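You operate a simulated robot arm through the tools that you are given. There is no shell and no other tool.

You are at the controls of a simulated two-armed robot. One attempt, no reset.

JOB
Pipette 5 ml from the stand's trough into the tube that the job card names.
Fine: first set the pipette stand knob, then fit a tip; drop the tip in the tip bin after; spill nothing.
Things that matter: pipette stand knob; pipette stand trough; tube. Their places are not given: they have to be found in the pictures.

It is judged by the outcome, as a careful person would: the job done as asked, and still so three seconds after it is handed in. It fails if anything else is knocked over, pushed out of place, dropped, spilled or broken.

ROBOT AND FRAMES
Two 7-joint arms with two-finger parallel grippers on one trunk that stands fixed in place. Base frame: the origin is at the foot of the trunk, x ahead of it, y to its left, z up. Readings come in mm, rad, newtons and seconds.
The left shoulder is at [80, 131, 947], the right one opposite. With the tool pointing down near the work surface each hand reaches from about 380 to 840 mm from the base axis, measured 20 degrees to its own side. Payload 1.57 kg a hand.
The tool frame of a hand sits at the grasp point between the pads (the TCP): z along the fingers, y along the line on which they close. The tips reach 30 mm beyond it. Largest opening 110 mm; finger width 24, thickness 12; the body of the gripper, 48 by 112 mm, starts 78 mm behind the TCP.
Orientation is told as [roll, pitch, yaw] about the base's x, y, z axes, in that order, counted from this pose: with the fingers straight down and closing along the base's y, the tool's x points along the base's -x, its y along +y and its z along -z.

CONTROLS
- The arms move only by the tool arm_command. It takes "left_moves", "right_moves" or both (then of equal length, played together; a hand with none holds still); each is a list of rows, each an object of numbers (a shift or turn left out is 0, a gripper value left out holds the last): "ax", "ay", "az": the turn, a rotation vector about the tool's x, y, z in degrees; "dx", "dy", "dz": the shift along the tool's x, y, z in mm; "jaw": the opening, from 0 (shut) to 1 (fully open). In form: [{"ax": .., "ay": .., "az": .., "dx": .., "dy": .., "dz": .., "jaw": ..}, ...]. A call has 1 to 20 rows; each row shifts and turns the commanded pose from where the row before left it, along the tool's axes as they then stand. Rows are played at 5 a second. More than 50 mm and 0.15 rad between two rows, or a gripper value outside its range, and nothing of the call is played. A pose out of reach is approached as far as the arm can. The call stops where the force on the tool passes 40 N (or 10 N more than at its start, if that is more) or the arm is blocked; 0.2 s more then pass. The fingers move at their own pace (about 108 mm/s each) and stop on an object; they squeeze with about 32 N. The grip force told is the motor's: it shows also when the fingers shut on nothing. Time passes only in rows, and 0.2 s behind the last, so rows that do not move let the fingers close. It gives the time, the measured TCP pose, the force on the tool (base axes), the opening and the grip force at its end, in the units of the frame above (readings bear some noise), with the torque about the TCP (base axes, N m) and any sound that the robot's microphone picked up.
- Cameras (640 x 400 px; columns grow to the right, rows downward): "scene" is now at [-47.3, 13.4, 1445.5]; the picture's right is [0.16, -0.99, 0.00], its down [-0.31, -0.05, -0.95] and it looks along [0.94, 0.16, -0.31] (base axes); focal length 316 px, centre (320, 200). "left" rides on the left gripper at [70, -16, -141] in its tool frame; the picture's right is [0.23, 0.97, 0.00], its down [-0.86, 0.20, -0.48] and it looks along [-0.47, 0.11, 0.88] (tool axes); focal length 222 px, centre (320, 200). "right" rides on the right gripper at [70, 16, -141] in its tool frame; the picture's right is [-0.23, 0.97, 0.00], its down [-0.85, -0.20, -0.48] and it looks along [-0.47, -0.11, 0.88] (tool axes); focal length 222 px, centre (320, 200).
- snapshot(camera): a new picture of that camera. No time passes.
- head_to(pan, tilt): turns the head with the scene camera to pan (to the left, within 1.902 rad either way) and tilt (down, from -0.506 to 1.204), counted from straight ahead of the robot. It gives what a move gives.
- pixel_to_xyz(camera, pixels): for up to 12 pixels [column, row] of the newest picture of that camera ("zoom" is the newest enlarged one), the place [x, y, z] in the base frame of the surface seen there, good to about 2 mm. No time passes.
- zoom(camera, box): a new picture of the part [left, top, right, bottom] of that camera's present view, enlarged. No time passes.
- hand_in(): hands the job in; it is judged then, once.

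Open the grippers and draw the arms clear of the work before you hand the job in, unless the task says otherwise.

The tools are called by a JSON object that holds its "op" and its "data". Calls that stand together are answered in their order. arm_command: Moves the arms, as the interface text tells. Its arguments: {"type":"object","properties":{"left_moves":{"type":"array","items":{"type":"object","properties":{"ax":{"type":"number"},"ay":{"type":"number"},"az":{"type":"number"},"dx":{"type":"number"},"dy":{"type":"number"},"dz":{"type":"number"},"jaw":{"type":"number"}}}},"right_moves":{"type":"array","items":{"type":"object","properties":{"ax":{"type":"number"},"ay":{"type":"number"},"az":{"type":"number"},"dx":{"type":"number"},"dy":{"type":"number"},"dz":{"type":"number"},"jaw":{"type":"number"}}}}},"required":[]} The other tools are called the same way: head_to (pan, tilt) turns the head that bears the scene camera; snapshot (camera) takes a picture; pixel_to_xyz (camera, pixels) gives the place of the surface under pixels of a picture; zoom (camera, box) takes an enlarged picture of a part of a camera's view; hand_in () hands the job in.

At the start:

```text
clock: 0.0
left_tool_pos: [479.8, 179.3, 1350.9]
left_ee_rot: [0.0, 0.001, 0.0]
left_wrist_force: [0.0, 0.3, 0.7]
left_torque: [-0.03, -0.02, -0.03]
left_grip_width: 110.1
left_gripper_force: 0.0
right_tool_pos: [466.6, -211.5, 1353.5]
right_ee_rot: [0.001, 0.0, 0.0]
right_wrist_force: [0.4, -1.1, -0.4]
right_torque: [-0.01, 0.0, 0.03]
right_grip_width: 110.0
right_gripper_force: 0.0
head pan, tilt: [0.166, 0.318]
```

scene: 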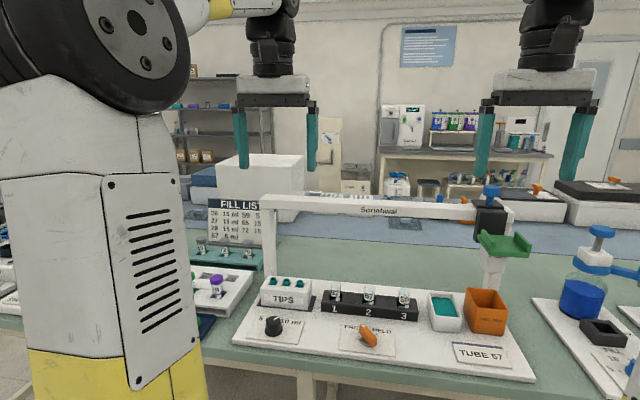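
right: 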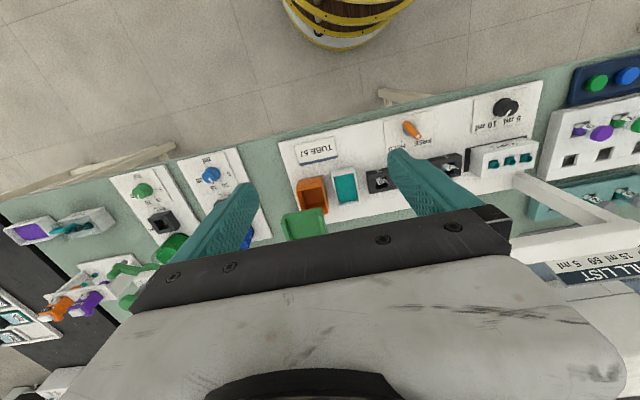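
left: 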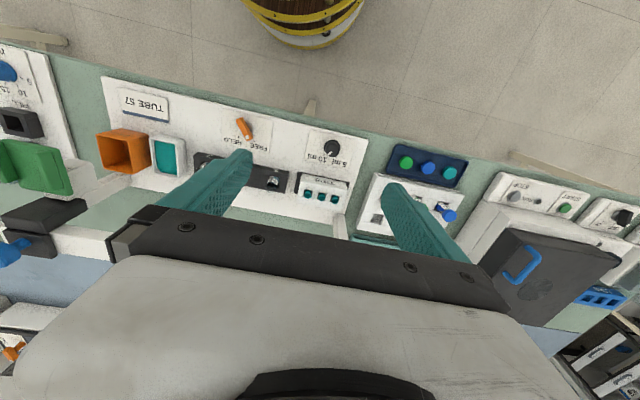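

The scene shows a pipette stand with rail, a knob around (273,325), a lever around (368,338), tips at (285,292), a rack at (370,300), a trough (445,310), a bin (487,310) and a card "TUBE 57". I zoom in to see details.

{"op": "zoom", "data": {"camera": "scene", "box": [220, 260, 380, 360]}}

{"op": "zoom", "data": {"camera": "scene", "box": [380, 170, 540, 270]}}

{"op": "zoom", "data": {"camera": "scene", "box": [200, 185, 280, 235]}}

{"op": "zoom", "data": {"camera": "scene", "box": [390, 270, 550, 380]}}

```text
4.00 times, centred on (300, 310) of scene
```

zoom: 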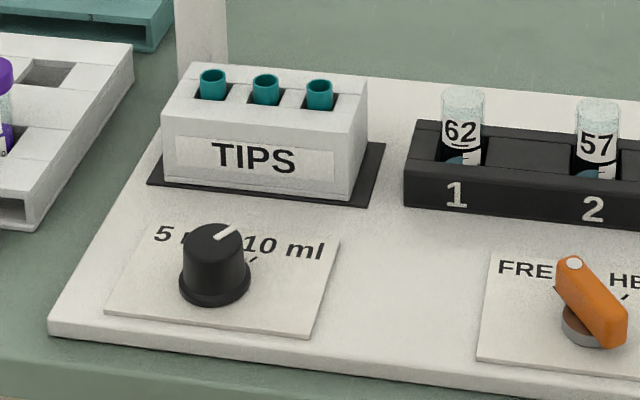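

```text
4.00 times, centred on (460, 220) of scene
```

zoom: 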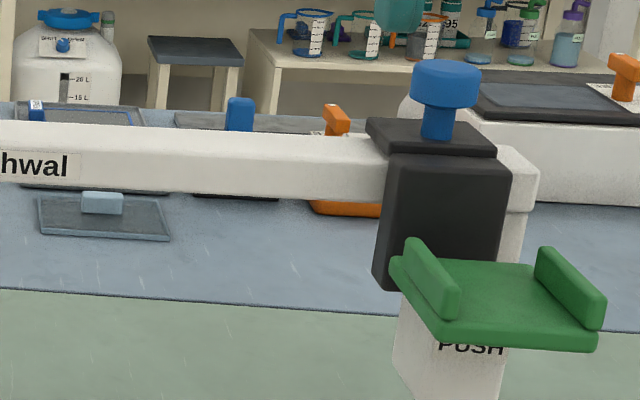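

```text
8.00 times, centred on (240, 210) of scene
```

zoom: 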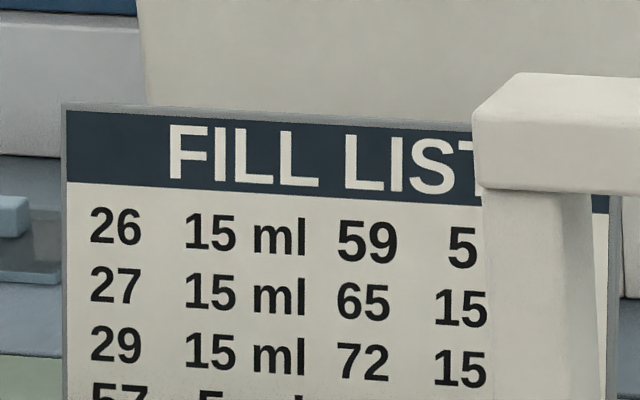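

```text
3.64 times, centred on (470, 325) of scene
```

zoom: 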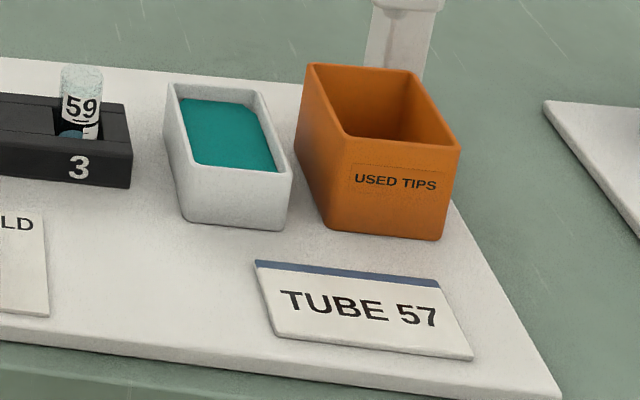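

The card names tube 57, which sits at station 2. I turn the head to look at the stand more squarely.

{"op": "head_to", "data": {"pan": -0.1, "tilt": 0.6}}

{"op": "snapshot", "data": {"camera": "scene"}}

```text
clock: 0.8
left_tool_pos: [479.8, 178.8, 1349.6]
left_ee_rot: [0.0, 0.0, -0.002]
left_wrist_force: [0.3, -0.3, -0.2]
left_torque: [-0.01, 0.01, 0.0]
left_grip_width: 110.1
left_gripper_force: 0.1
right_tool_pos: [465.9, -210.6, 1352.9]
right_ee_rot: [0.0, 0.001, -0.001]
right_wrist_force: [-0.4, -0.2, 1.1]
right_torque: [0.0, 0.01, 0.02]
right_grip_width: 110.0
right_gripper_force: 0.1
head pan, tilt: [-0.099, 0.6]
```

```text
taken
```

scene: 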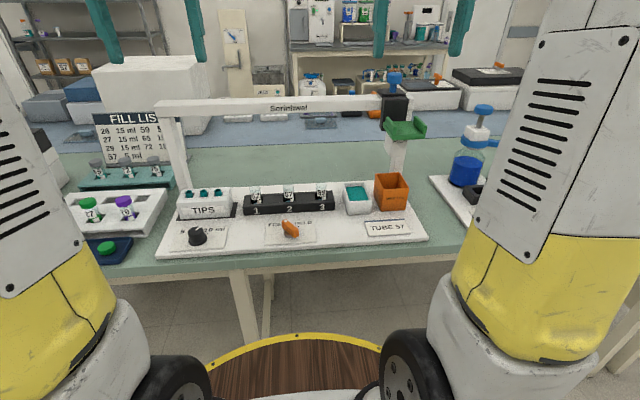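

The stand now lies between (155,90) and (430,260). I query positions of its key features.

{"op": "pixel_to_xyz", "data": {"camera": "scene", "pixels": [[197, 230], [290, 228], [204, 191], [256, 188], [289, 188], [321, 187], [355, 190], [391, 190], [405, 128], [395, 77], [396, 100], [230, 104]]}}

{"op": "zoom", "data": {"camera": "scene", "box": [150, 160, 310, 260]}}

{"op": "zoom", "data": {"camera": "scene", "box": [300, 60, 460, 160]}}

{"op": "zoom", "data": {"camera": "scene", "box": [290, 150, 450, 250]}}

{"op": "zoom", "data": {"camera": "left", "box": [100, 80, 380, 240]}}

```text
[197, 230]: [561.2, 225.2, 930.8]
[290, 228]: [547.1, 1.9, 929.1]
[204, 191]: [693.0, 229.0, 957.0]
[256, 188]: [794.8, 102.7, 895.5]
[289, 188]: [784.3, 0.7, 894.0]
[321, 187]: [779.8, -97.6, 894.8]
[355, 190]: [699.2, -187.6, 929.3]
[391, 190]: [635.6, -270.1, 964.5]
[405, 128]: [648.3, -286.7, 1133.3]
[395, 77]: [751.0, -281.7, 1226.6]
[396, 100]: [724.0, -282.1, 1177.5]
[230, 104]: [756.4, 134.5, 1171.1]
```

```text
4.00 times, centred on (230, 210) of scene
```

zoom: 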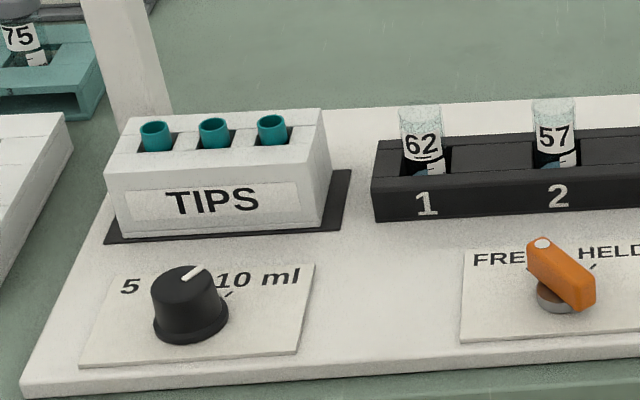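

```text
4.00 times, centred on (380, 110) of scene
```

zoom: 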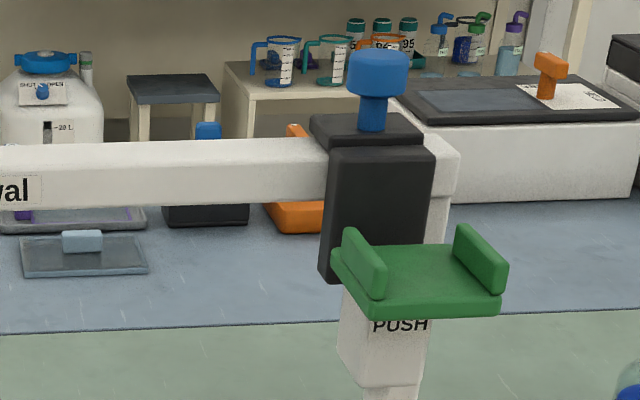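

```text
4.00 times, centred on (370, 200) of scene
```

zoom: 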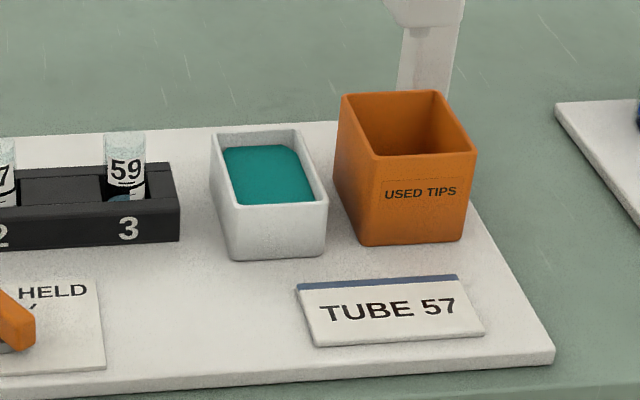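

```text
2.29 times, centred on (240, 160) of left
```

zoom: 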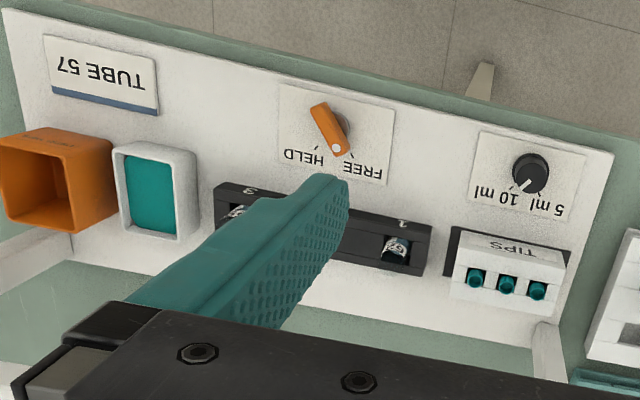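

I lower the left hand by 200 mm in front of the rail, to look at the knob and lever close up.

{"op": "arm_command", "data": {"left_moves": [{"dz": 40}, {"dz": 40}, {"dz": 40}, {"dz": 40}, {"dz": 40}, {}], "right_moves": [{"dz": 40}, {"dz": 40}, {"dz": 40}, {"dz": 40}, {"dz": 40}, {}]}}

{"op": "snapshot", "data": {"camera": "left"}}

{"op": "snapshot", "data": {"camera": "right"}}

{"op": "snapshot", "data": {"camera": "scene"}}

```text
clock: 2.2
left_tool_pos: [479.9, 179.4, 1150.4]
left_ee_rot: [0.001, -0.002, -0.001]
left_wrist_force: [0.2, 0.1, -0.5]
left_torque: [0.01, -0.01, 0.0]
left_grip_width: 110.1
left_gripper_force: 0.1
right_tool_pos: [465.3, -212.4, 1153.3]
right_ee_rot: [0.0, 0.0, -0.002]
right_wrist_force: [-0.2, -0.2, -0.4]
right_torque: [0.03, 0.0, 0.02]
right_grip_width: 109.9
right_gripper_force: 0.0
head pan, tilt: [-0.099, 0.6]
```

```text
taken
```

left: 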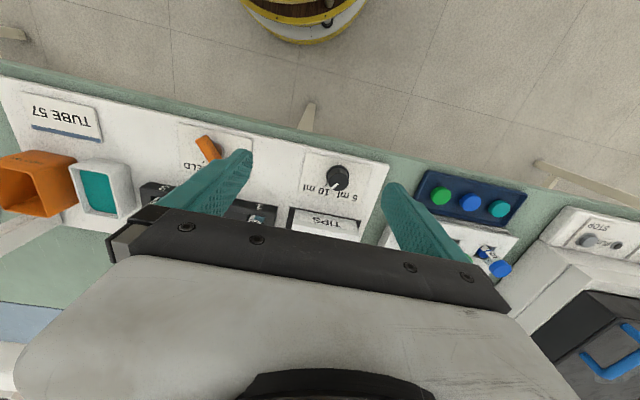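

```text
taken
```

right: 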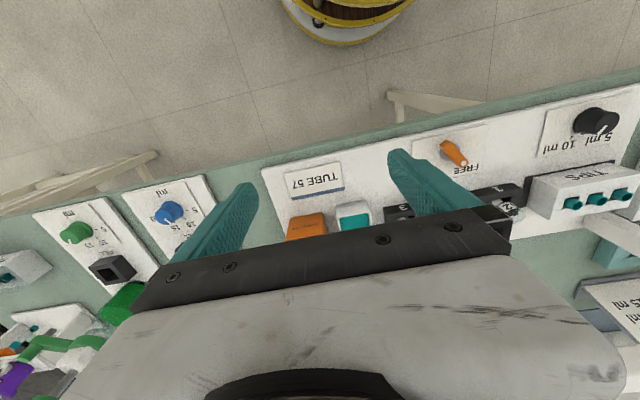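

```text
taken
```

scene: 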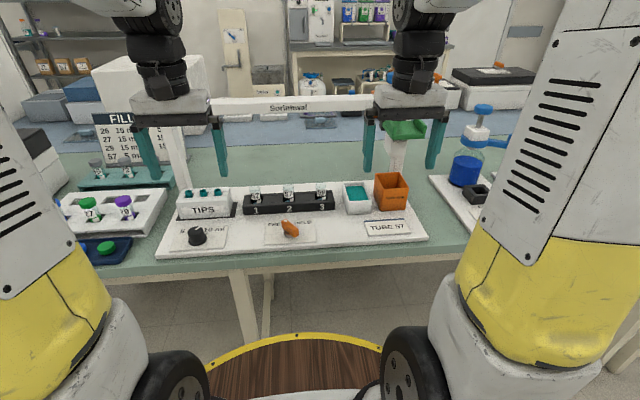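

{"op": "zoom", "data": {"camera": "left", "box": [260, 130, 420, 230]}}

{"op": "zoom", "data": {"camera": "left", "box": [130, 100, 290, 200]}}

{"op": "zoom", "data": {"camera": "right", "box": [400, 100, 560, 200]}}

```text
4.00 times, centred on (340, 180) of left
```

zoom: 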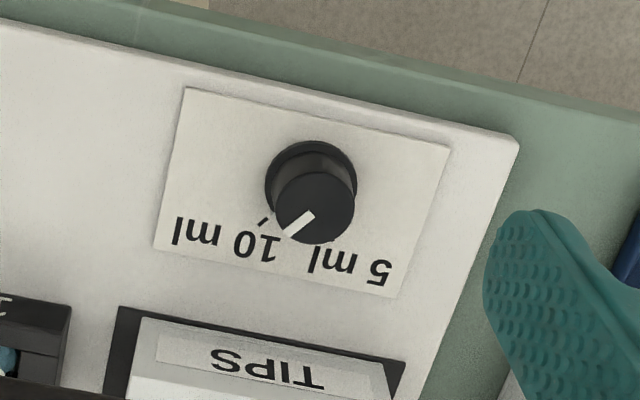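

```text
4.00 times, centred on (210, 150) of left
```

zoom: 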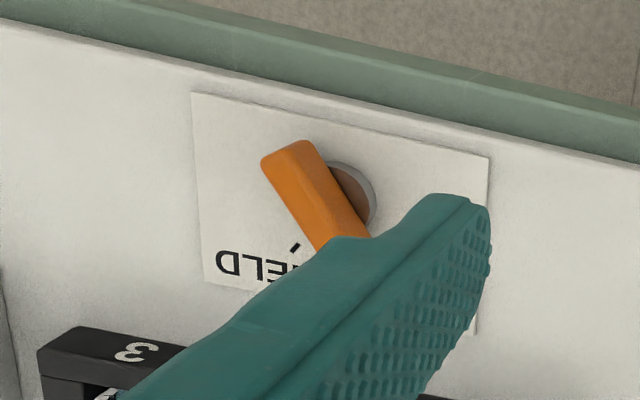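

```text
4.00 times, centred on (480, 150) of right
```

zoom: 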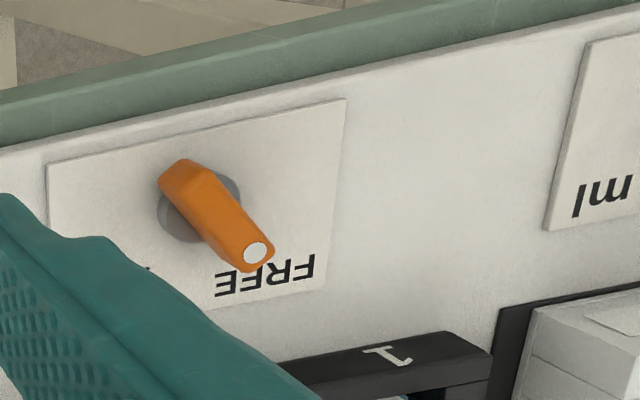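

The lever's white-dot end points to FREE, and the knob pointer is toward 10 ml. I re-zoom on the knob to measure the pointer and tick coordinates.

{"op": "zoom", "data": {"camera": "left", "box": [290, 150, 390, 212]}}

{"op": "pixel_to_xyz", "data": {"camera": "zoom", "pixels": [[320, 100], [310, 120]]}}

```text
6.40 times, centred on (340, 181) of left
```

zoom: 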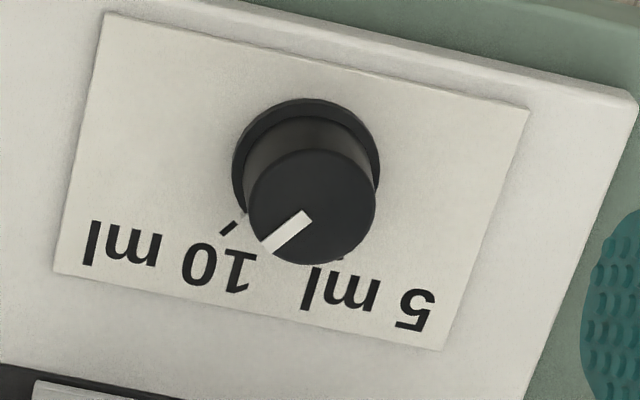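

```text
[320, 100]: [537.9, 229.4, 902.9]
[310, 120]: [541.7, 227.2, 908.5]
```

I query the knob's top rim, pointer ends, ticks and plate corners in this zoom.

{"op": "pixel_to_xyz", "data": {"camera": "zoom", "pixels": [[306, 215], [266, 248], [255, 200], [370, 200], [320, 155], [312, 258], [241, 216], [222, 232], [345, 261], [106, 15], [527, 108], [442, 348]]}}

{"op": "zoom", "data": {"camera": "right", "box": [420, 120, 500, 170]}}

{"op": "pixel_to_xyz", "data": {"camera": "zoom", "pixels": [[186, 130], [400, 345], [270, 260], [230, 290], [350, 250], [200, 250], [430, 330], [370, 380]]}}

```text
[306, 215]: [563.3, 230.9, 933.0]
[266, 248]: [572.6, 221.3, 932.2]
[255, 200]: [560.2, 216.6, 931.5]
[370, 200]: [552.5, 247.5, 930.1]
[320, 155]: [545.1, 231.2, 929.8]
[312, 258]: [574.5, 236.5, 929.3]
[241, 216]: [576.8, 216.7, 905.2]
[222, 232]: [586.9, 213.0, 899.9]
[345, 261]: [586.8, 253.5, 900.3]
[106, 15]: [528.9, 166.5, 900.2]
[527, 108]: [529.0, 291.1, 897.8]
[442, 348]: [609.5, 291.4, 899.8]
```

```text
8.00 times, centred on (460, 145) of right
```

zoom: 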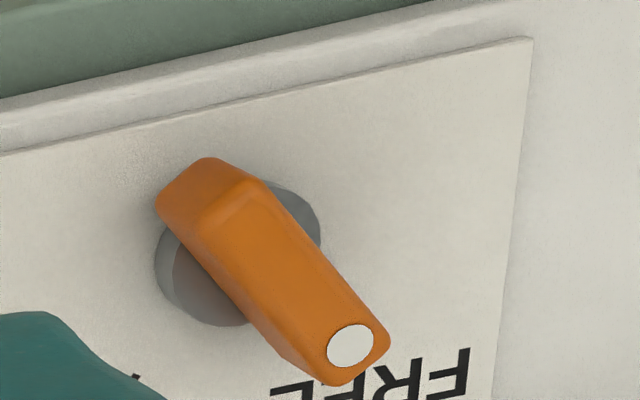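

```text
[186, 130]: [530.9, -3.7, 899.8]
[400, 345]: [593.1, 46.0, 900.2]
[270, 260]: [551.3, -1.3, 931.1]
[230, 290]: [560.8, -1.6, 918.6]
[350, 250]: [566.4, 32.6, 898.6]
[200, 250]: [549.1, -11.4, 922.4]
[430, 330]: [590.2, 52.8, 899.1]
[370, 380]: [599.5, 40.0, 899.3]
```

I raise the right hand back out of the way so the scene camera can inspect the carriage on the rail at high zoom.

{"op": "arm_command", "data": {"right_moves": [{"dz": -40}, {"dz": -40}, {"dz": -40}, {"dz": -40}, {"dz": -40}, {}]}}

{"op": "zoom", "data": {"camera": "scene", "box": [350, 60, 446, 120]}}

{"op": "zoom", "data": {"camera": "scene", "box": [360, 110, 456, 170]}}

{"op": "zoom", "data": {"camera": "scene", "box": [240, 175, 336, 235]}}

{"op": "zoom", "data": {"camera": "scene", "box": [330, 160, 426, 220]}}

{"op": "zoom", "data": {"camera": "scene", "box": [165, 180, 261, 240]}}

```text
clock: 3.6
left_tool_pos: [479.7, 178.2, 1151.7]
left_ee_rot: [0.001, -0.001, 0.001]
left_wrist_force: [0.4, -0.4, 0.7]
left_torque: [0.03, -0.01, 0.0]
left_grip_width: 110.1
left_gripper_force: 0.1
right_tool_pos: [466.6, -211.5, 1354.8]
right_ee_rot: [0.0, 0.0, 0.0]
right_wrist_force: [0.9, -0.7, -0.2]
right_torque: [0.02, -0.01, 0.02]
right_grip_width: 110.0
right_gripper_force: 0.2
head pan, tilt: [-0.099, 0.6]
```

```text
6.67 times, centred on (398, 90) of scene
```

zoom: 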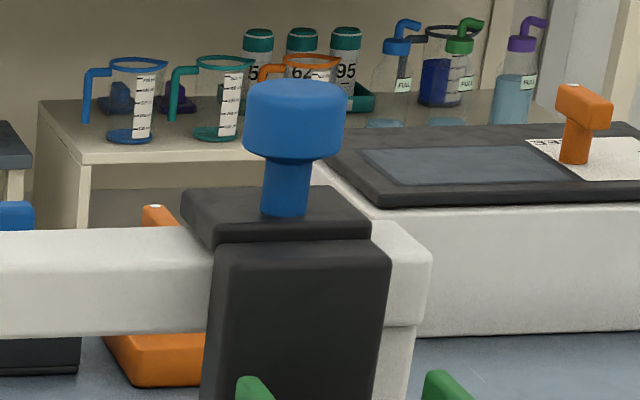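

```text
6.67 times, centred on (408, 140) of scene
```

zoom: 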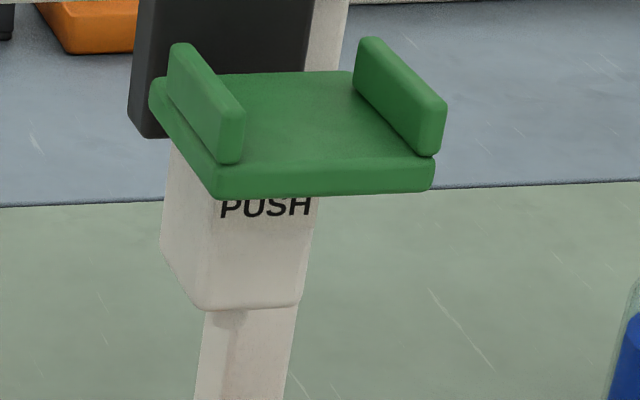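

```text
6.67 times, centred on (288, 205) of scene
```

zoom: 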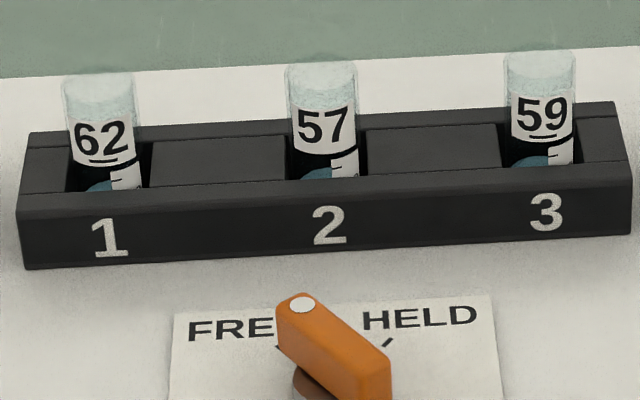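

```text
6.67 times, centred on (378, 190) of scene
```

zoom: 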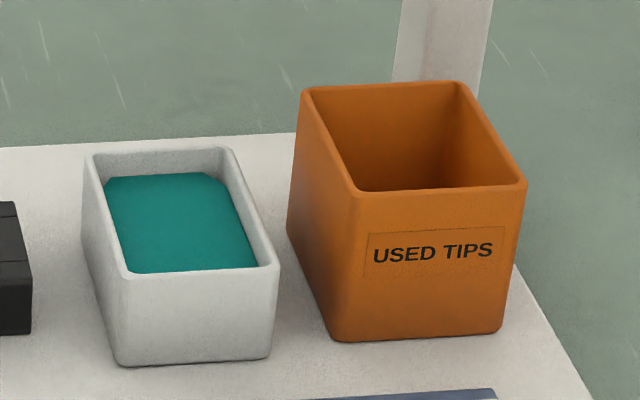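

```text
6.67 times, centred on (213, 210) of scene
```

zoom: 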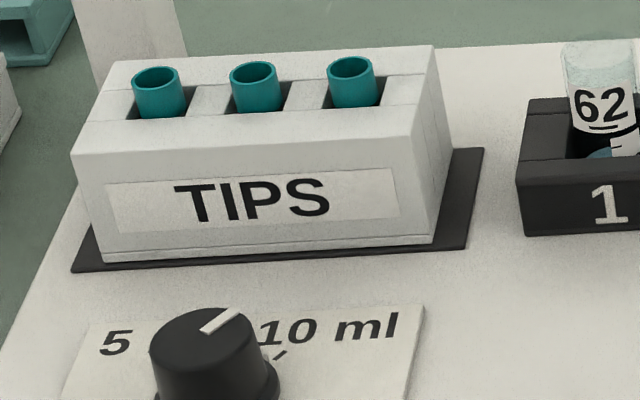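

The white "PUSH" block may be the pipette body, with the post behind it. I measure points on this region.

{"op": "zoom", "data": {"camera": "scene", "box": [360, 100, 456, 160]}}

{"op": "pixel_to_xyz", "data": {"camera": "zoom", "pixels": [[190, 300], [260, 300], [230, 360], [290, 360], [250, 395], [320, 120], [220, 100], [320, 240], [200, 160], [400, 130], [300, 150], [200, 260]]}}

```text
6.67 times, centred on (408, 130) of scene
```

zoom: 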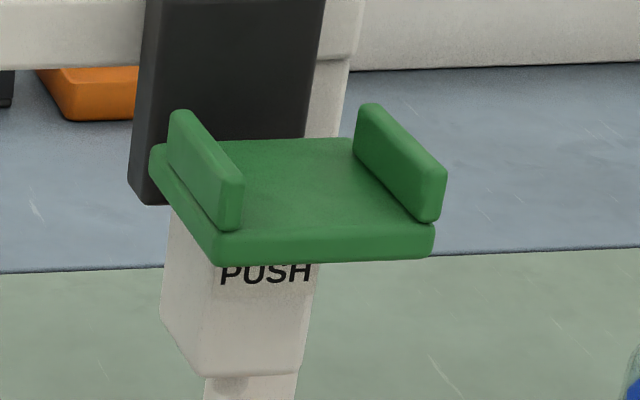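

```text
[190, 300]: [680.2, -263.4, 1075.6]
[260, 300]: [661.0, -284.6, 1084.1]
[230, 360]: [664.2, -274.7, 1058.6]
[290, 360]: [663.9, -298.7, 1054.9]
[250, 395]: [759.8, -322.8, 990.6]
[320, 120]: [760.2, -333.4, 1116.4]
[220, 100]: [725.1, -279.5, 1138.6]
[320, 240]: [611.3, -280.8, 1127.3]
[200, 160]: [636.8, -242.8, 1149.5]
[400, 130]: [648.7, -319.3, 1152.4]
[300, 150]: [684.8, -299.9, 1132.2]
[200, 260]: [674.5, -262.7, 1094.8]
```

I tilt the right hand 45° forward and lower it in front of the carriage, so that its camera looks at the pipette body and its nozzle.

{"op": "arm_command", "data": {"right_moves": [{"ay": -7.5}, {"ay": -7.5}, {"ay": -7.5}, {"ay": -7.5}, {"ay": -7.5}, {"ay": -7.5}, {"dx": 21.2, "dz": 30.75}, {"dx": 21.2, "dz": 30.75}, {"dx": 21.2, "dz": 30.75}, {"dx": 21.2, "dz": 30.75}, {"dx": 21.2, "dz": 30.75}, {"dx": 21.2, "dz": 30.75}, {"dx": 21.2, "dz": 30.75}, {"dx": 21.2, "dz": 30.75}, {}]}}

{"op": "snapshot", "data": {"camera": "right"}}

{"op": "snapshot", "data": {"camera": "scene"}}

```text
clock: 6.8
left_tool_pos: [479.8, 179.2, 1151.2]
left_ee_rot: [0.0, 0.0, 0.0]
left_wrist_force: [0.1, -0.5, 0.7]
left_torque: [0.01, -0.05, 0.03]
left_grip_width: 110.0
left_gripper_force: 0.0
right_tool_pos: [521.4, -210.9, 1060.1]
right_ee_rot: [0.0, -0.785, -0.001]
right_wrist_force: [0.3, -1.1, 0.0]
right_torque: [-0.02, 0.0, 0.02]
right_grip_width: 110.0
right_gripper_force: 0.1
head pan, tilt: [-0.099, 0.6]
```

```text
taken
```

right: 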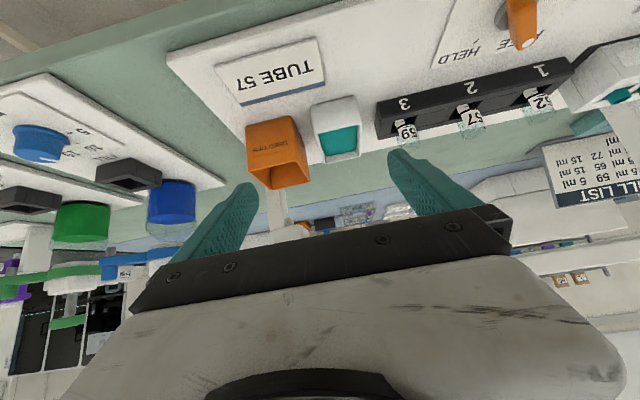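

```text
taken
```

scene: 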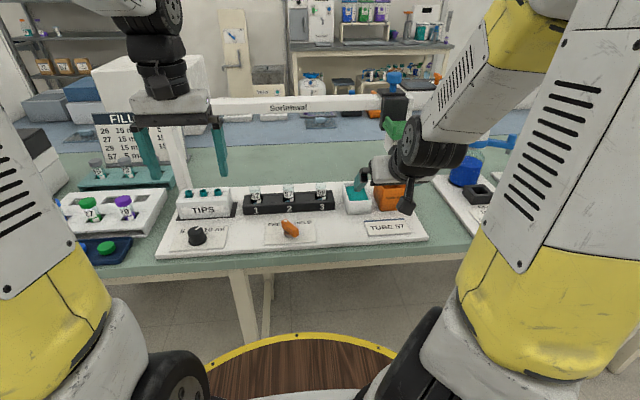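

The gripper body hides the carriage; I raise the hand 110 mm to bring the pipette's underside into the clear part of the picture.

{"op": "arm_command", "data": {"right_moves": [{"dx": -26, "dz": -26}, {"dx": -26, "dz": -26}, {"dx": -26, "dz": -26}, {}]}}

{"op": "snapshot", "data": {"camera": "right"}}

{"op": "zoom", "data": {"camera": "right", "box": [180, 130, 340, 230]}}

```text
clock: 7.8
left_tool_pos: [480.8, 177.9, 1152.1]
left_ee_rot: [-0.001, -0.001, -0.001]
left_wrist_force: [-0.3, -0.6, 0.5]
left_torque: [-0.01, -0.03, 0.01]
left_grip_width: 110.2
left_gripper_force: 0.0
right_tool_pos: [520.2, -213.2, 1171.7]
right_ee_rot: [-0.001, -0.785, -0.002]
right_wrist_force: [-0.3, 0.6, -0.8]
right_torque: [-0.01, -0.03, -0.01]
right_grip_width: 110.2
right_gripper_force: 0.0
head pan, tilt: [-0.099, 0.6]
```

```text
taken
```

right: 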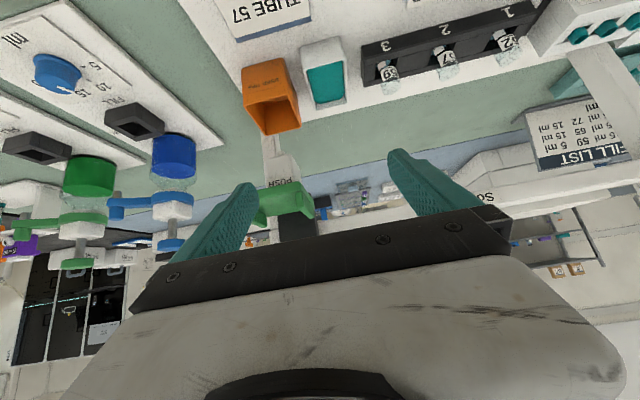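

```text
4.00 times, centred on (260, 180) of right
```

zoom: 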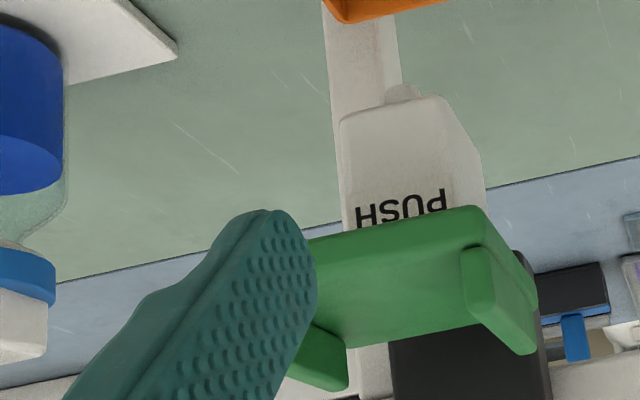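

A short nozzle sits under the white block, in front of the carriage. Next the knob, centred near (560, 229, top 931): I bring the left hand above it with the fingers half open and pre-turned 40°.

{"op": "arm_command", "data": {"left_moves": [{"dx": -27, "dy": 17, "dz": 35, "jaw": 0.55}, {"dx": -27, "dy": 17, "dz": 35}, {"dx": -26, "dy": 17, "dz": 35}, {"az": 8}, {"az": 8}, {"az": 8}, {"az": 8}, {"az": 8}, {}]}}

{"op": "snapshot", "data": {"camera": "left"}}

{"op": "snapshot", "data": {"camera": "scene"}}

```text
clock: 9.8
left_tool_pos: [559.7, 231.0, 1045.9]
left_ee_rot: [-0.001, -0.001, -0.7]
left_wrist_force: [0.6, -0.7, 1.0]
left_torque: [0.01, 0.0, 0.04]
left_grip_width: 60.5
left_gripper_force: 0.2
right_tool_pos: [521.2, -211.5, 1170.8]
right_ee_rot: [0.0, -0.785, 0.001]
right_wrist_force: [0.2, -0.4, -0.7]
right_torque: [0.0, -0.01, 0.0]
right_grip_width: 109.8
right_gripper_force: 0.0
head pan, tilt: [-0.099, 0.6]
```

```text
taken
```

left: 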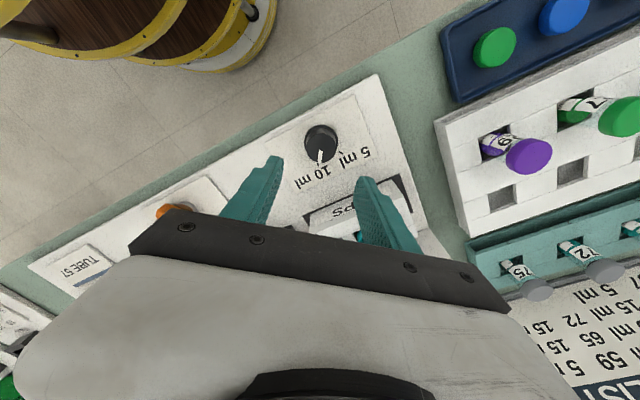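

```text
taken
```

scene: 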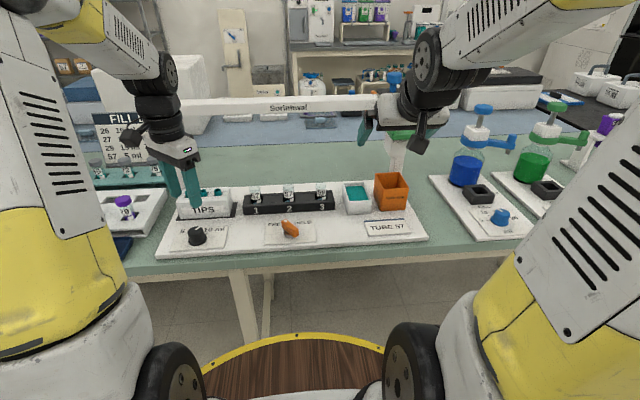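

Zoom in on the knob to refine its centre and measure the tip box's front face for clearance.

{"op": "zoom", "data": {"camera": "left", "box": [280, 110, 400, 185]}}

{"op": "pixel_to_xyz", "data": {"camera": "zoom", "pixels": [[221, 177], [155, 160], [285, 160], [215, 135], [215, 220], [205, 250], [225, 205]]}}

{"op": "pixel_to_xyz", "data": {"camera": "scene", "pixels": [[205, 209], [180, 205], [200, 219], [185, 220], [204, 192]]}}

```text
5.33 times, centred on (340, 148) of left
```

zoom: 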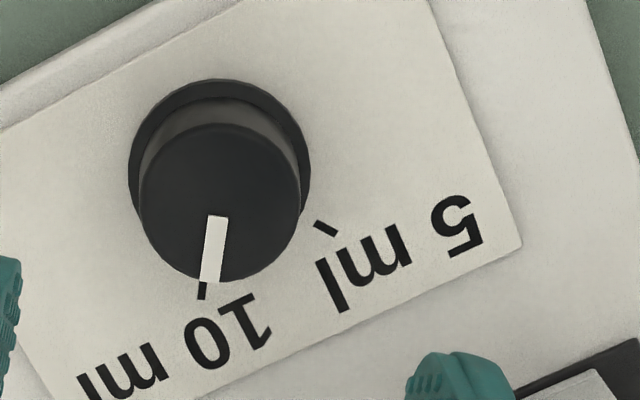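

```text
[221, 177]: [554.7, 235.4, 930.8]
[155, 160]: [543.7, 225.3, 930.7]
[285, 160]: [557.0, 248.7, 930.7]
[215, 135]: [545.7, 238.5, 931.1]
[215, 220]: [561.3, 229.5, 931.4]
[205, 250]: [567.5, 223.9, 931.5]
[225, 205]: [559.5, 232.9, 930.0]
```

```text
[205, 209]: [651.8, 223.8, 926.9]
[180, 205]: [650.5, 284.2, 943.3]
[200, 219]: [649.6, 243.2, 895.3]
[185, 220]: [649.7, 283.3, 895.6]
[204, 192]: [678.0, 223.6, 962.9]
```

The pointer lies right on the 10 ml tick and the 5 ml tick is about 68° counter-clockwise; the TCP is centred over the knob. I lower to z≈940 and close on it.

{"op": "arm_command", "data": {"left_moves": [{"dz": 35}, {"dz": 35}, {"dz": 25}, {"dz": 10}, {}, {"jaw": 0.0}, {}, {}]}}

{"op": "snapshot", "data": {"camera": "left"}}

```text
clock: 11.6
left_tool_pos: [560.0, 232.5, 940.5]
left_ee_rot: [0.0, 0.0, -0.698]
left_wrist_force: [6.4, 6.8, -6.0]
left_torque: [0.19, -0.39, 0.04]
left_grip_width: 36.7
left_gripper_force: 43.1
right_tool_pos: [521.2, -211.2, 1171.6]
right_ee_rot: [0.002, -0.785, 0.001]
right_wrist_force: [-0.1, -0.2, 0.5]
right_torque: [0.02, 0.0, 0.01]
right_grip_width: 110.0
right_gripper_force: 0.0
head pan, tilt: [-0.099, 0.6]
```

```text
taken
```

left: 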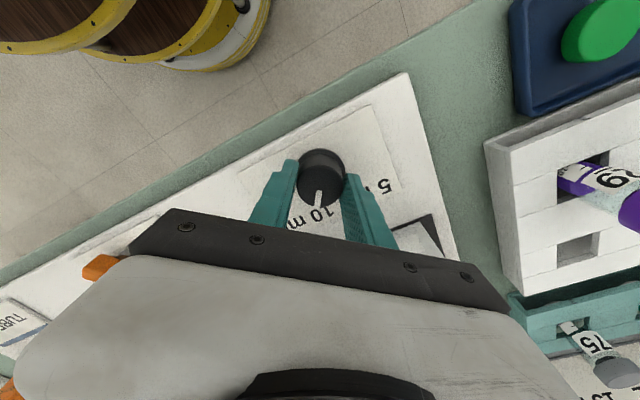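

The knob is gripped (36.7 mm). I ease 1 mm along the closing axis and turn counter-clockwise about 68°.

{"op": "arm_command", "data": {"left_moves": [{"dy": 1}, {"az": -7.5}, {"az": -7.5}, {"az": -7.5}, {"az": -7.5}, {"az": -7.5}, {"az": -7.5}, {"az": -7.5}, {"az": -7.5}, {"az": -7.5}, {}]}}

{"op": "snapshot", "data": {"camera": "left"}}

{"op": "zoom", "data": {"camera": "left", "box": [270, 120, 390, 220]}}

```text
clock: 14.0
left_tool_pos: [559.8, 231.3, 940.4]
left_ee_rot: [0.001, 0.0, 0.48]
left_wrist_force: [-5.1, 8.3, 0.0]
left_torque: [0.28, 0.38, 0.02]
left_grip_width: 36.8
left_gripper_force: 43.2
right_tool_pos: [519.4, -211.2, 1170.3]
right_ee_rot: [-0.001, -0.786, 0.001]
right_wrist_force: [0.4, 0.3, -0.5]
right_torque: [0.03, 0.03, -0.02]
right_grip_width: 110.0
right_gripper_force: 0.0
head pan, tilt: [-0.099, 0.6]
```

```text
taken
```

left: 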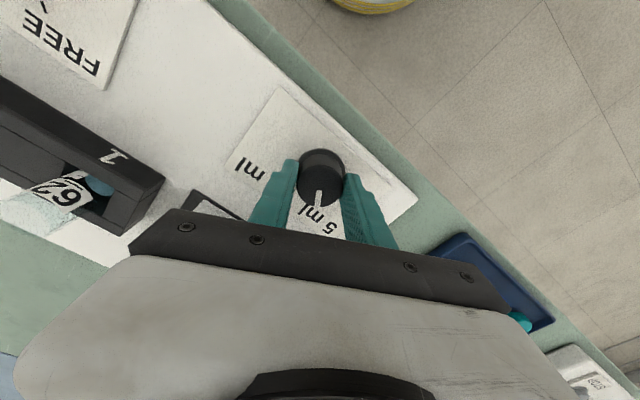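

```text
4.00 times, centred on (330, 170) of left
```

zoom: 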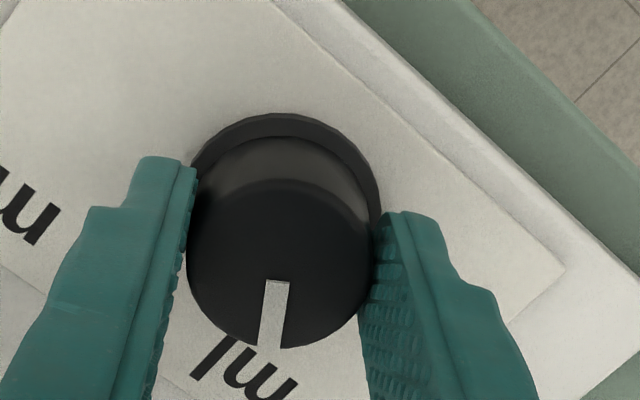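

The knob turned with the hand; I open and rise to check the pointer against the 5 ml tick.

{"op": "arm_command", "data": {"left_moves": [{"jaw": 0.55}, {}, {"dz": -35}, {"dz": -35}, {"dz": -35}, {}]}}

{"op": "zoom", "data": {"camera": "left", "box": [260, 90, 380, 165]}}

{"op": "zoom", "data": {"camera": "scene", "box": [165, 200, 245, 250]}}

```text
clock: 15.4
left_tool_pos: [560.3, 232.4, 1045.4]
left_ee_rot: [-0.001, -0.001, 0.479]
left_wrist_force: [0.2, -0.5, 0.8]
left_torque: [0.02, 0.02, 0.0]
left_grip_width: 60.4
left_gripper_force: 0.1
right_tool_pos: [521.4, -211.6, 1170.1]
right_ee_rot: [-0.001, -0.786, -0.001]
right_wrist_force: [0.0, -0.8, 0.7]
right_torque: [0.01, -0.01, 0.0]
right_grip_width: 109.9
right_gripper_force: 0.1
head pan, tilt: [-0.099, 0.6]
```

```text
5.33 times, centred on (320, 128) of left
```

zoom: 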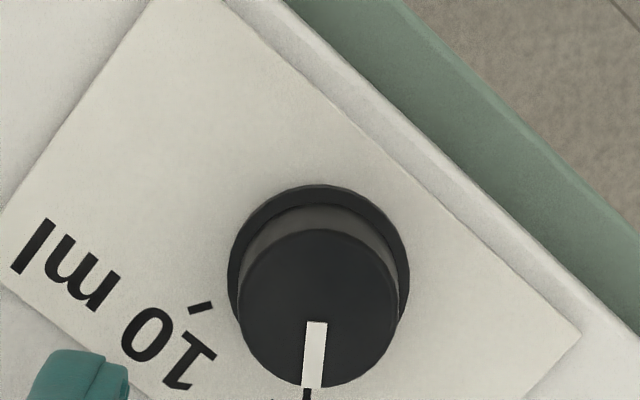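

```text
8.00 times, centred on (205, 225) of scene
```

zoom: 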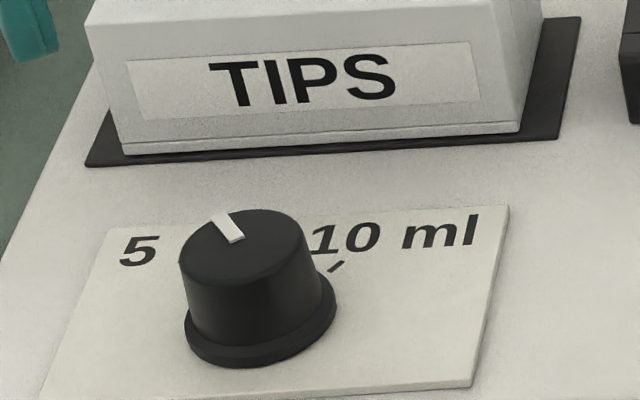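

The pointer now sits on the 5 ml tick. Next I raise the left hand back and measure the tips, tubes, trough and bin with the scene camera.

{"op": "arm_command", "data": {"left_moves": [{"az": 7, "dz": -30}, {"az": 7, "dz": -30}, {"az": 7, "dz": -30}, {"az": 6.5, "dz": -30}, {"dx": 40}, {"dx": 40}, {}], "right_moves": [{"dx": -10, "dz": -10, "jaw": 0}, {}, {}, {}, {}, {}, {}]}}

{"op": "zoom", "data": {"camera": "scene", "box": [175, 180, 239, 220]}}

{"op": "pixel_to_xyz", "data": {"camera": "zoom", "pixels": [[137, 130], [282, 125], [428, 117], [110, 115], [160, 115], [260, 110], [305, 110], [405, 105], [452, 103], [137, 98], [282, 92], [428, 86]]}}

{"op": "snapshot", "data": {"camera": "left"}}

```text
clock: 17.0
left_tool_pos: [479.9, 231.5, 1166.2]
left_ee_rot: [0.0, -0.001, -0.003]
left_wrist_force: [-0.1, 0.7, 0.2]
left_torque: [-0.01, 0.0, -0.01]
left_grip_width: 60.3
left_gripper_force: 0.1
right_tool_pos: [521.2, -211.1, 1184.3]
right_ee_rot: [0.001, -0.785, 0.0]
right_wrist_force: [-0.5, -0.8, 0.3]
right_torque: [0.02, -0.05, 0.0]
right_grip_width: 0.0
right_gripper_force: 21.1
head pan, tilt: [-0.099, 0.6]
```

```text
10.00 times, centred on (207, 200) of scene
```

zoom: 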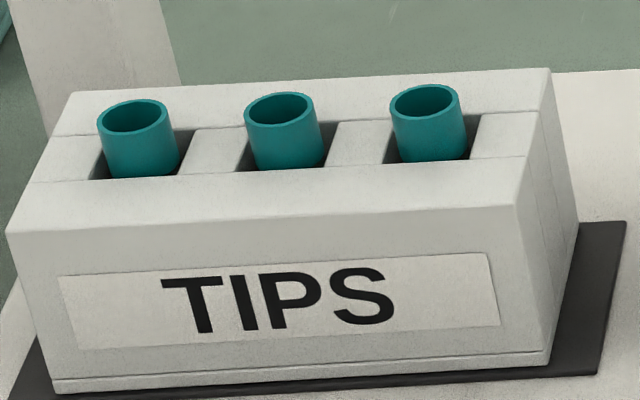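

```text
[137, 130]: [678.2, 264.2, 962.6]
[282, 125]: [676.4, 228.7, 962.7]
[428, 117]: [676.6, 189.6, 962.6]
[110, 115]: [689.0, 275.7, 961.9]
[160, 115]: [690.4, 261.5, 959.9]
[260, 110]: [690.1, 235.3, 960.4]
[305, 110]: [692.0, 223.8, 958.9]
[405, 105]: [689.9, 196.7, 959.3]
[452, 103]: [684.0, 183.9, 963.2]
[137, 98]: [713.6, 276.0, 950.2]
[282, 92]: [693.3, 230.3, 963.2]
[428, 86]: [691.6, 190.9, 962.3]
```

```text
taken
```

left: 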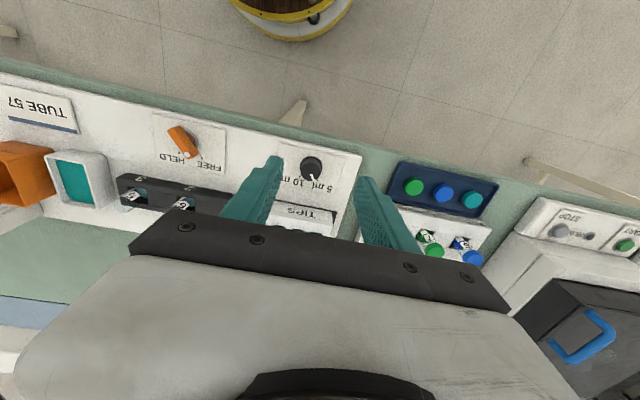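

Tip rims are at x≈684, z≈963, y≈268/229/190. Now measuring tubes, trough and bin.

{"op": "zoom", "data": {"camera": "scene", "box": [245, 178, 341, 218]}}

{"op": "pixel_to_xyz", "data": {"camera": "zoom", "pixels": [[70, 80], [292, 75], [510, 70], [98, 60], [320, 55], [285, 45], [335, 45], [310, 45]]}}

{"op": "zoom", "data": {"camera": "scene", "box": [330, 160, 426, 220]}}

{"op": "pixel_to_xyz", "data": {"camera": "zoom", "pixels": [[92, 155], [228, 152], [120, 275], [275, 268], [305, 90], [465, 85], [355, 192], [522, 185], [180, 225], [200, 272], [430, 250], [160, 153]]}}

```text
6.67 times, centred on (293, 198) of scene
```

zoom: 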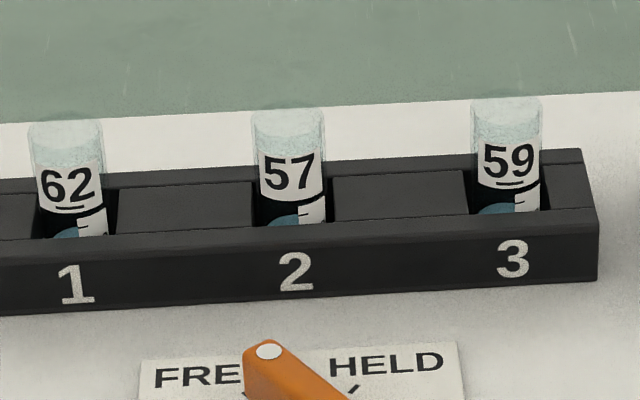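

```text
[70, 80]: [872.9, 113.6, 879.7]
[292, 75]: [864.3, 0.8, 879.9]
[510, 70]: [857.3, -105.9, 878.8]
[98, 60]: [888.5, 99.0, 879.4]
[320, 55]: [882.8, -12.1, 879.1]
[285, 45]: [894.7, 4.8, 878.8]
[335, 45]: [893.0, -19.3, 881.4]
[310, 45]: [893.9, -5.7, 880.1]
```

```text
6.67 times, centred on (378, 190) of scene
```

zoom: 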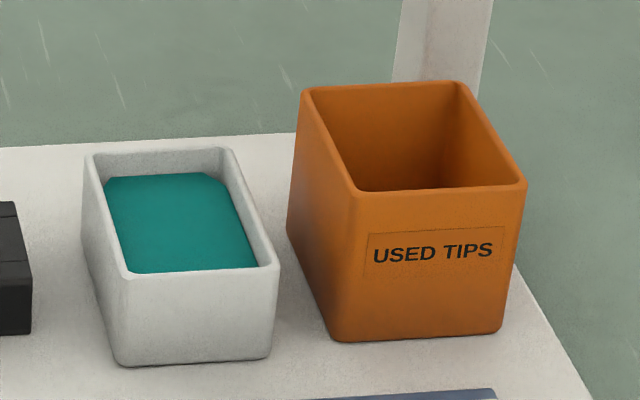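

```text
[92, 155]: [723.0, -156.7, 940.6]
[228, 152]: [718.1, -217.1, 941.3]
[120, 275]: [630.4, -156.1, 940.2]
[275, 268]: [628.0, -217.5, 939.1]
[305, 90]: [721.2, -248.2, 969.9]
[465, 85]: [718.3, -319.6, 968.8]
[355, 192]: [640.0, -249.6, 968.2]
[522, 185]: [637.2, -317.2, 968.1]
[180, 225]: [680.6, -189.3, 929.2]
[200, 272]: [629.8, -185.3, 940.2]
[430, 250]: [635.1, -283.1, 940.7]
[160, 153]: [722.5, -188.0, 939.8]
```

Trough centre is y≈-187, liquid z≈929; bin centre y≈-284, directly under the carriage. I check the tubes' y and the lever geometry.

{"op": "zoom", "data": {"camera": "scene", "box": [245, 178, 341, 238]}}

{"op": "pixel_to_xyz", "data": {"camera": "zoom", "pixels": [[68, 190], [262, 170], [290, 170], [320, 165], [510, 160], [268, 350], [300, 380], [340, 388], [290, 140], [290, 205], [120, 210], [230, 210]]}}

{"op": "zoom", "data": {"camera": "left", "box": [130, 100, 250, 200]}}

```text
6.67 times, centred on (293, 208) of scene
```

zoom: 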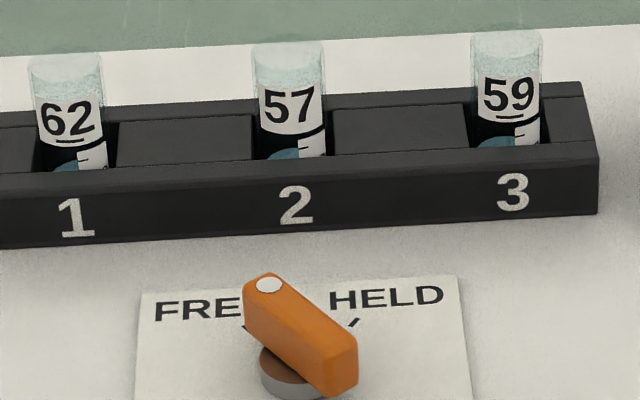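

```text
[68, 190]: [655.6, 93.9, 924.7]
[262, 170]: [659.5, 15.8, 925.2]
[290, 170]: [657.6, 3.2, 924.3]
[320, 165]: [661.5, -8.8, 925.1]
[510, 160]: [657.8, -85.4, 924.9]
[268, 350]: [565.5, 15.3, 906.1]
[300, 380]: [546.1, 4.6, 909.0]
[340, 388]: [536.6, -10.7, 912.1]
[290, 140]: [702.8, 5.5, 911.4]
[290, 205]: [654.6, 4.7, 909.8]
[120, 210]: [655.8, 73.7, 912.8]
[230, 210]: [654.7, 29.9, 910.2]
```

```text
4.00 times, centred on (190, 150) of left
```

zoom: 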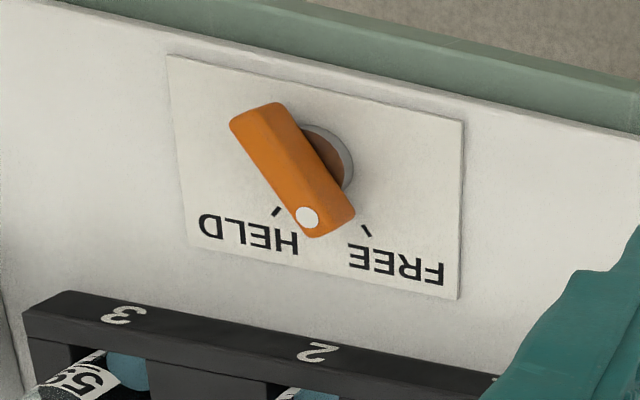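

{"op": "zoom", "data": {"camera": "scene", "box": [245, 178, 341, 238]}}

{"op": "pixel_to_xyz", "data": {"camera": "zoom", "pixels": [[38, 120], [68, 125], [100, 115], [258, 105], [290, 105], [324, 100], [480, 95], [510, 90], [540, 90], [290, 130], [265, 283], [350, 365]]}}

{"op": "snapshot", "data": {"camera": "scene"}}

```text
6.67 times, centred on (293, 208) of scene
```

zoom: 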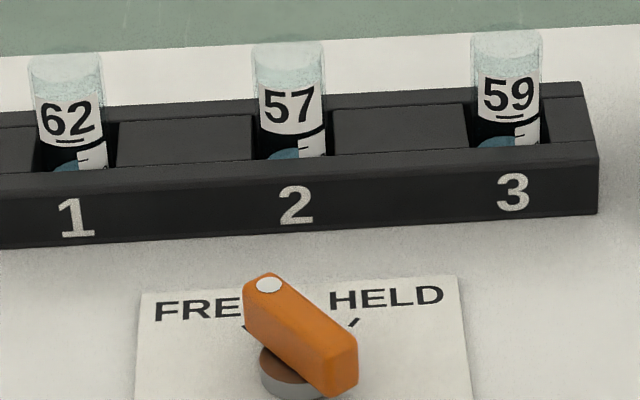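

```text
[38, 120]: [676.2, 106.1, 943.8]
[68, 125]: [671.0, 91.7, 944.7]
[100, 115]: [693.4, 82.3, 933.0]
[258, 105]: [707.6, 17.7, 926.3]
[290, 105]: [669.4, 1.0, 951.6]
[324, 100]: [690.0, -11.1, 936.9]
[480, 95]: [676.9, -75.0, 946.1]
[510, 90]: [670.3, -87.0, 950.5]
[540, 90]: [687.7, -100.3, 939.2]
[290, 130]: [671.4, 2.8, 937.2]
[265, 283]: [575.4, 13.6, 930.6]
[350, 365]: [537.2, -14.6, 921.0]
```

```text
taken
```

scene: 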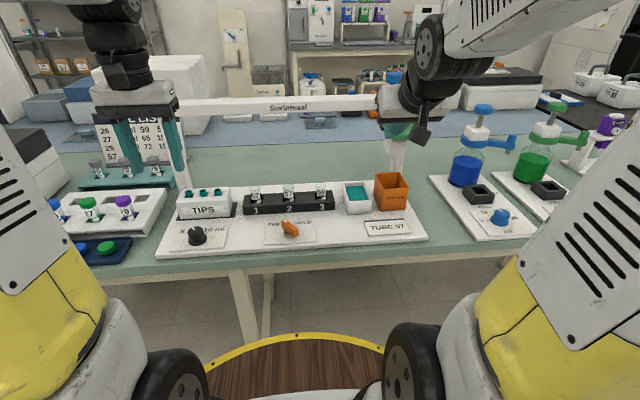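

Tube 57 is at (683, 2). The lever points to FREE. With the knob set, I bring the right hand's closed fingers over the green tray between its side walls, to test how the carriage responds.

{"op": "arm_command", "data": {"right_moves": [{"dx": -28.3, "dy": -24, "dz": 25.5}, {"dx": -28.3, "dy": -24, "dz": 25.5}, {"dx": -28.3, "dy": -24, "dz": 25.5}, {}]}}

{"op": "snapshot", "data": {"camera": "right"}}

{"op": "snapshot", "data": {"camera": "scene"}}

{"op": "zoom", "data": {"camera": "scene", "box": [350, 60, 446, 160]}}

```text
clock: 18.0
left_tool_pos: [480.4, 231.1, 1166.6]
left_ee_rot: [0.001, 0.003, 0.001]
left_wrist_force: [0.1, -1.3, -0.8]
left_torque: [0.01, -0.01, 0.03]
left_grip_width: 60.6
left_gripper_force: 0.1
right_tool_pos: [635.5, -283.8, 1190.3]
right_ee_rot: [-0.002, -0.786, -0.003]
right_wrist_force: [0.1, 0.7, 0.4]
right_torque: [0.01, -0.02, 0.01]
right_grip_width: 0.0
right_gripper_force: 21.5
head pan, tilt: [-0.099, 0.6]
```

```text
taken
```

right: 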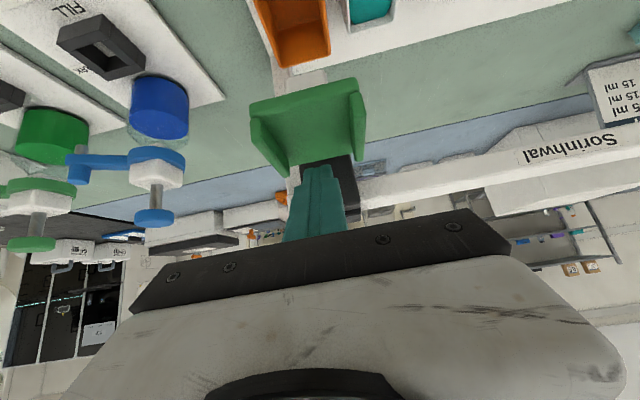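

```text
taken
```

scene: 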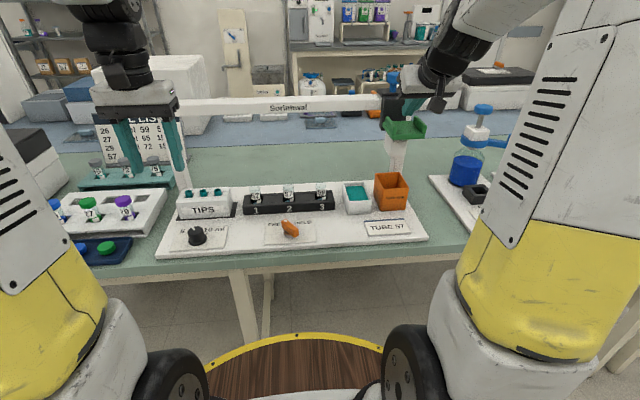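

```text
4.00 times, centred on (398, 110) of scene
```

zoom: 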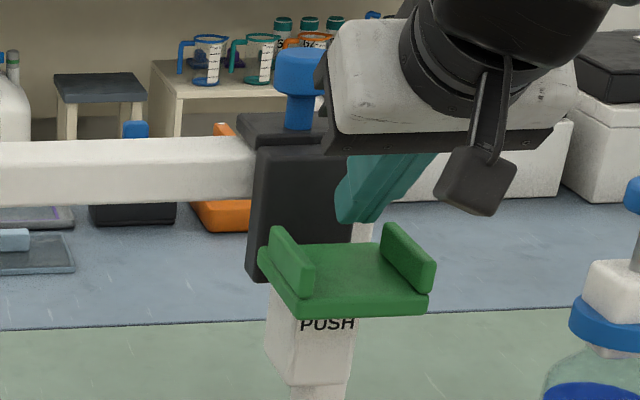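

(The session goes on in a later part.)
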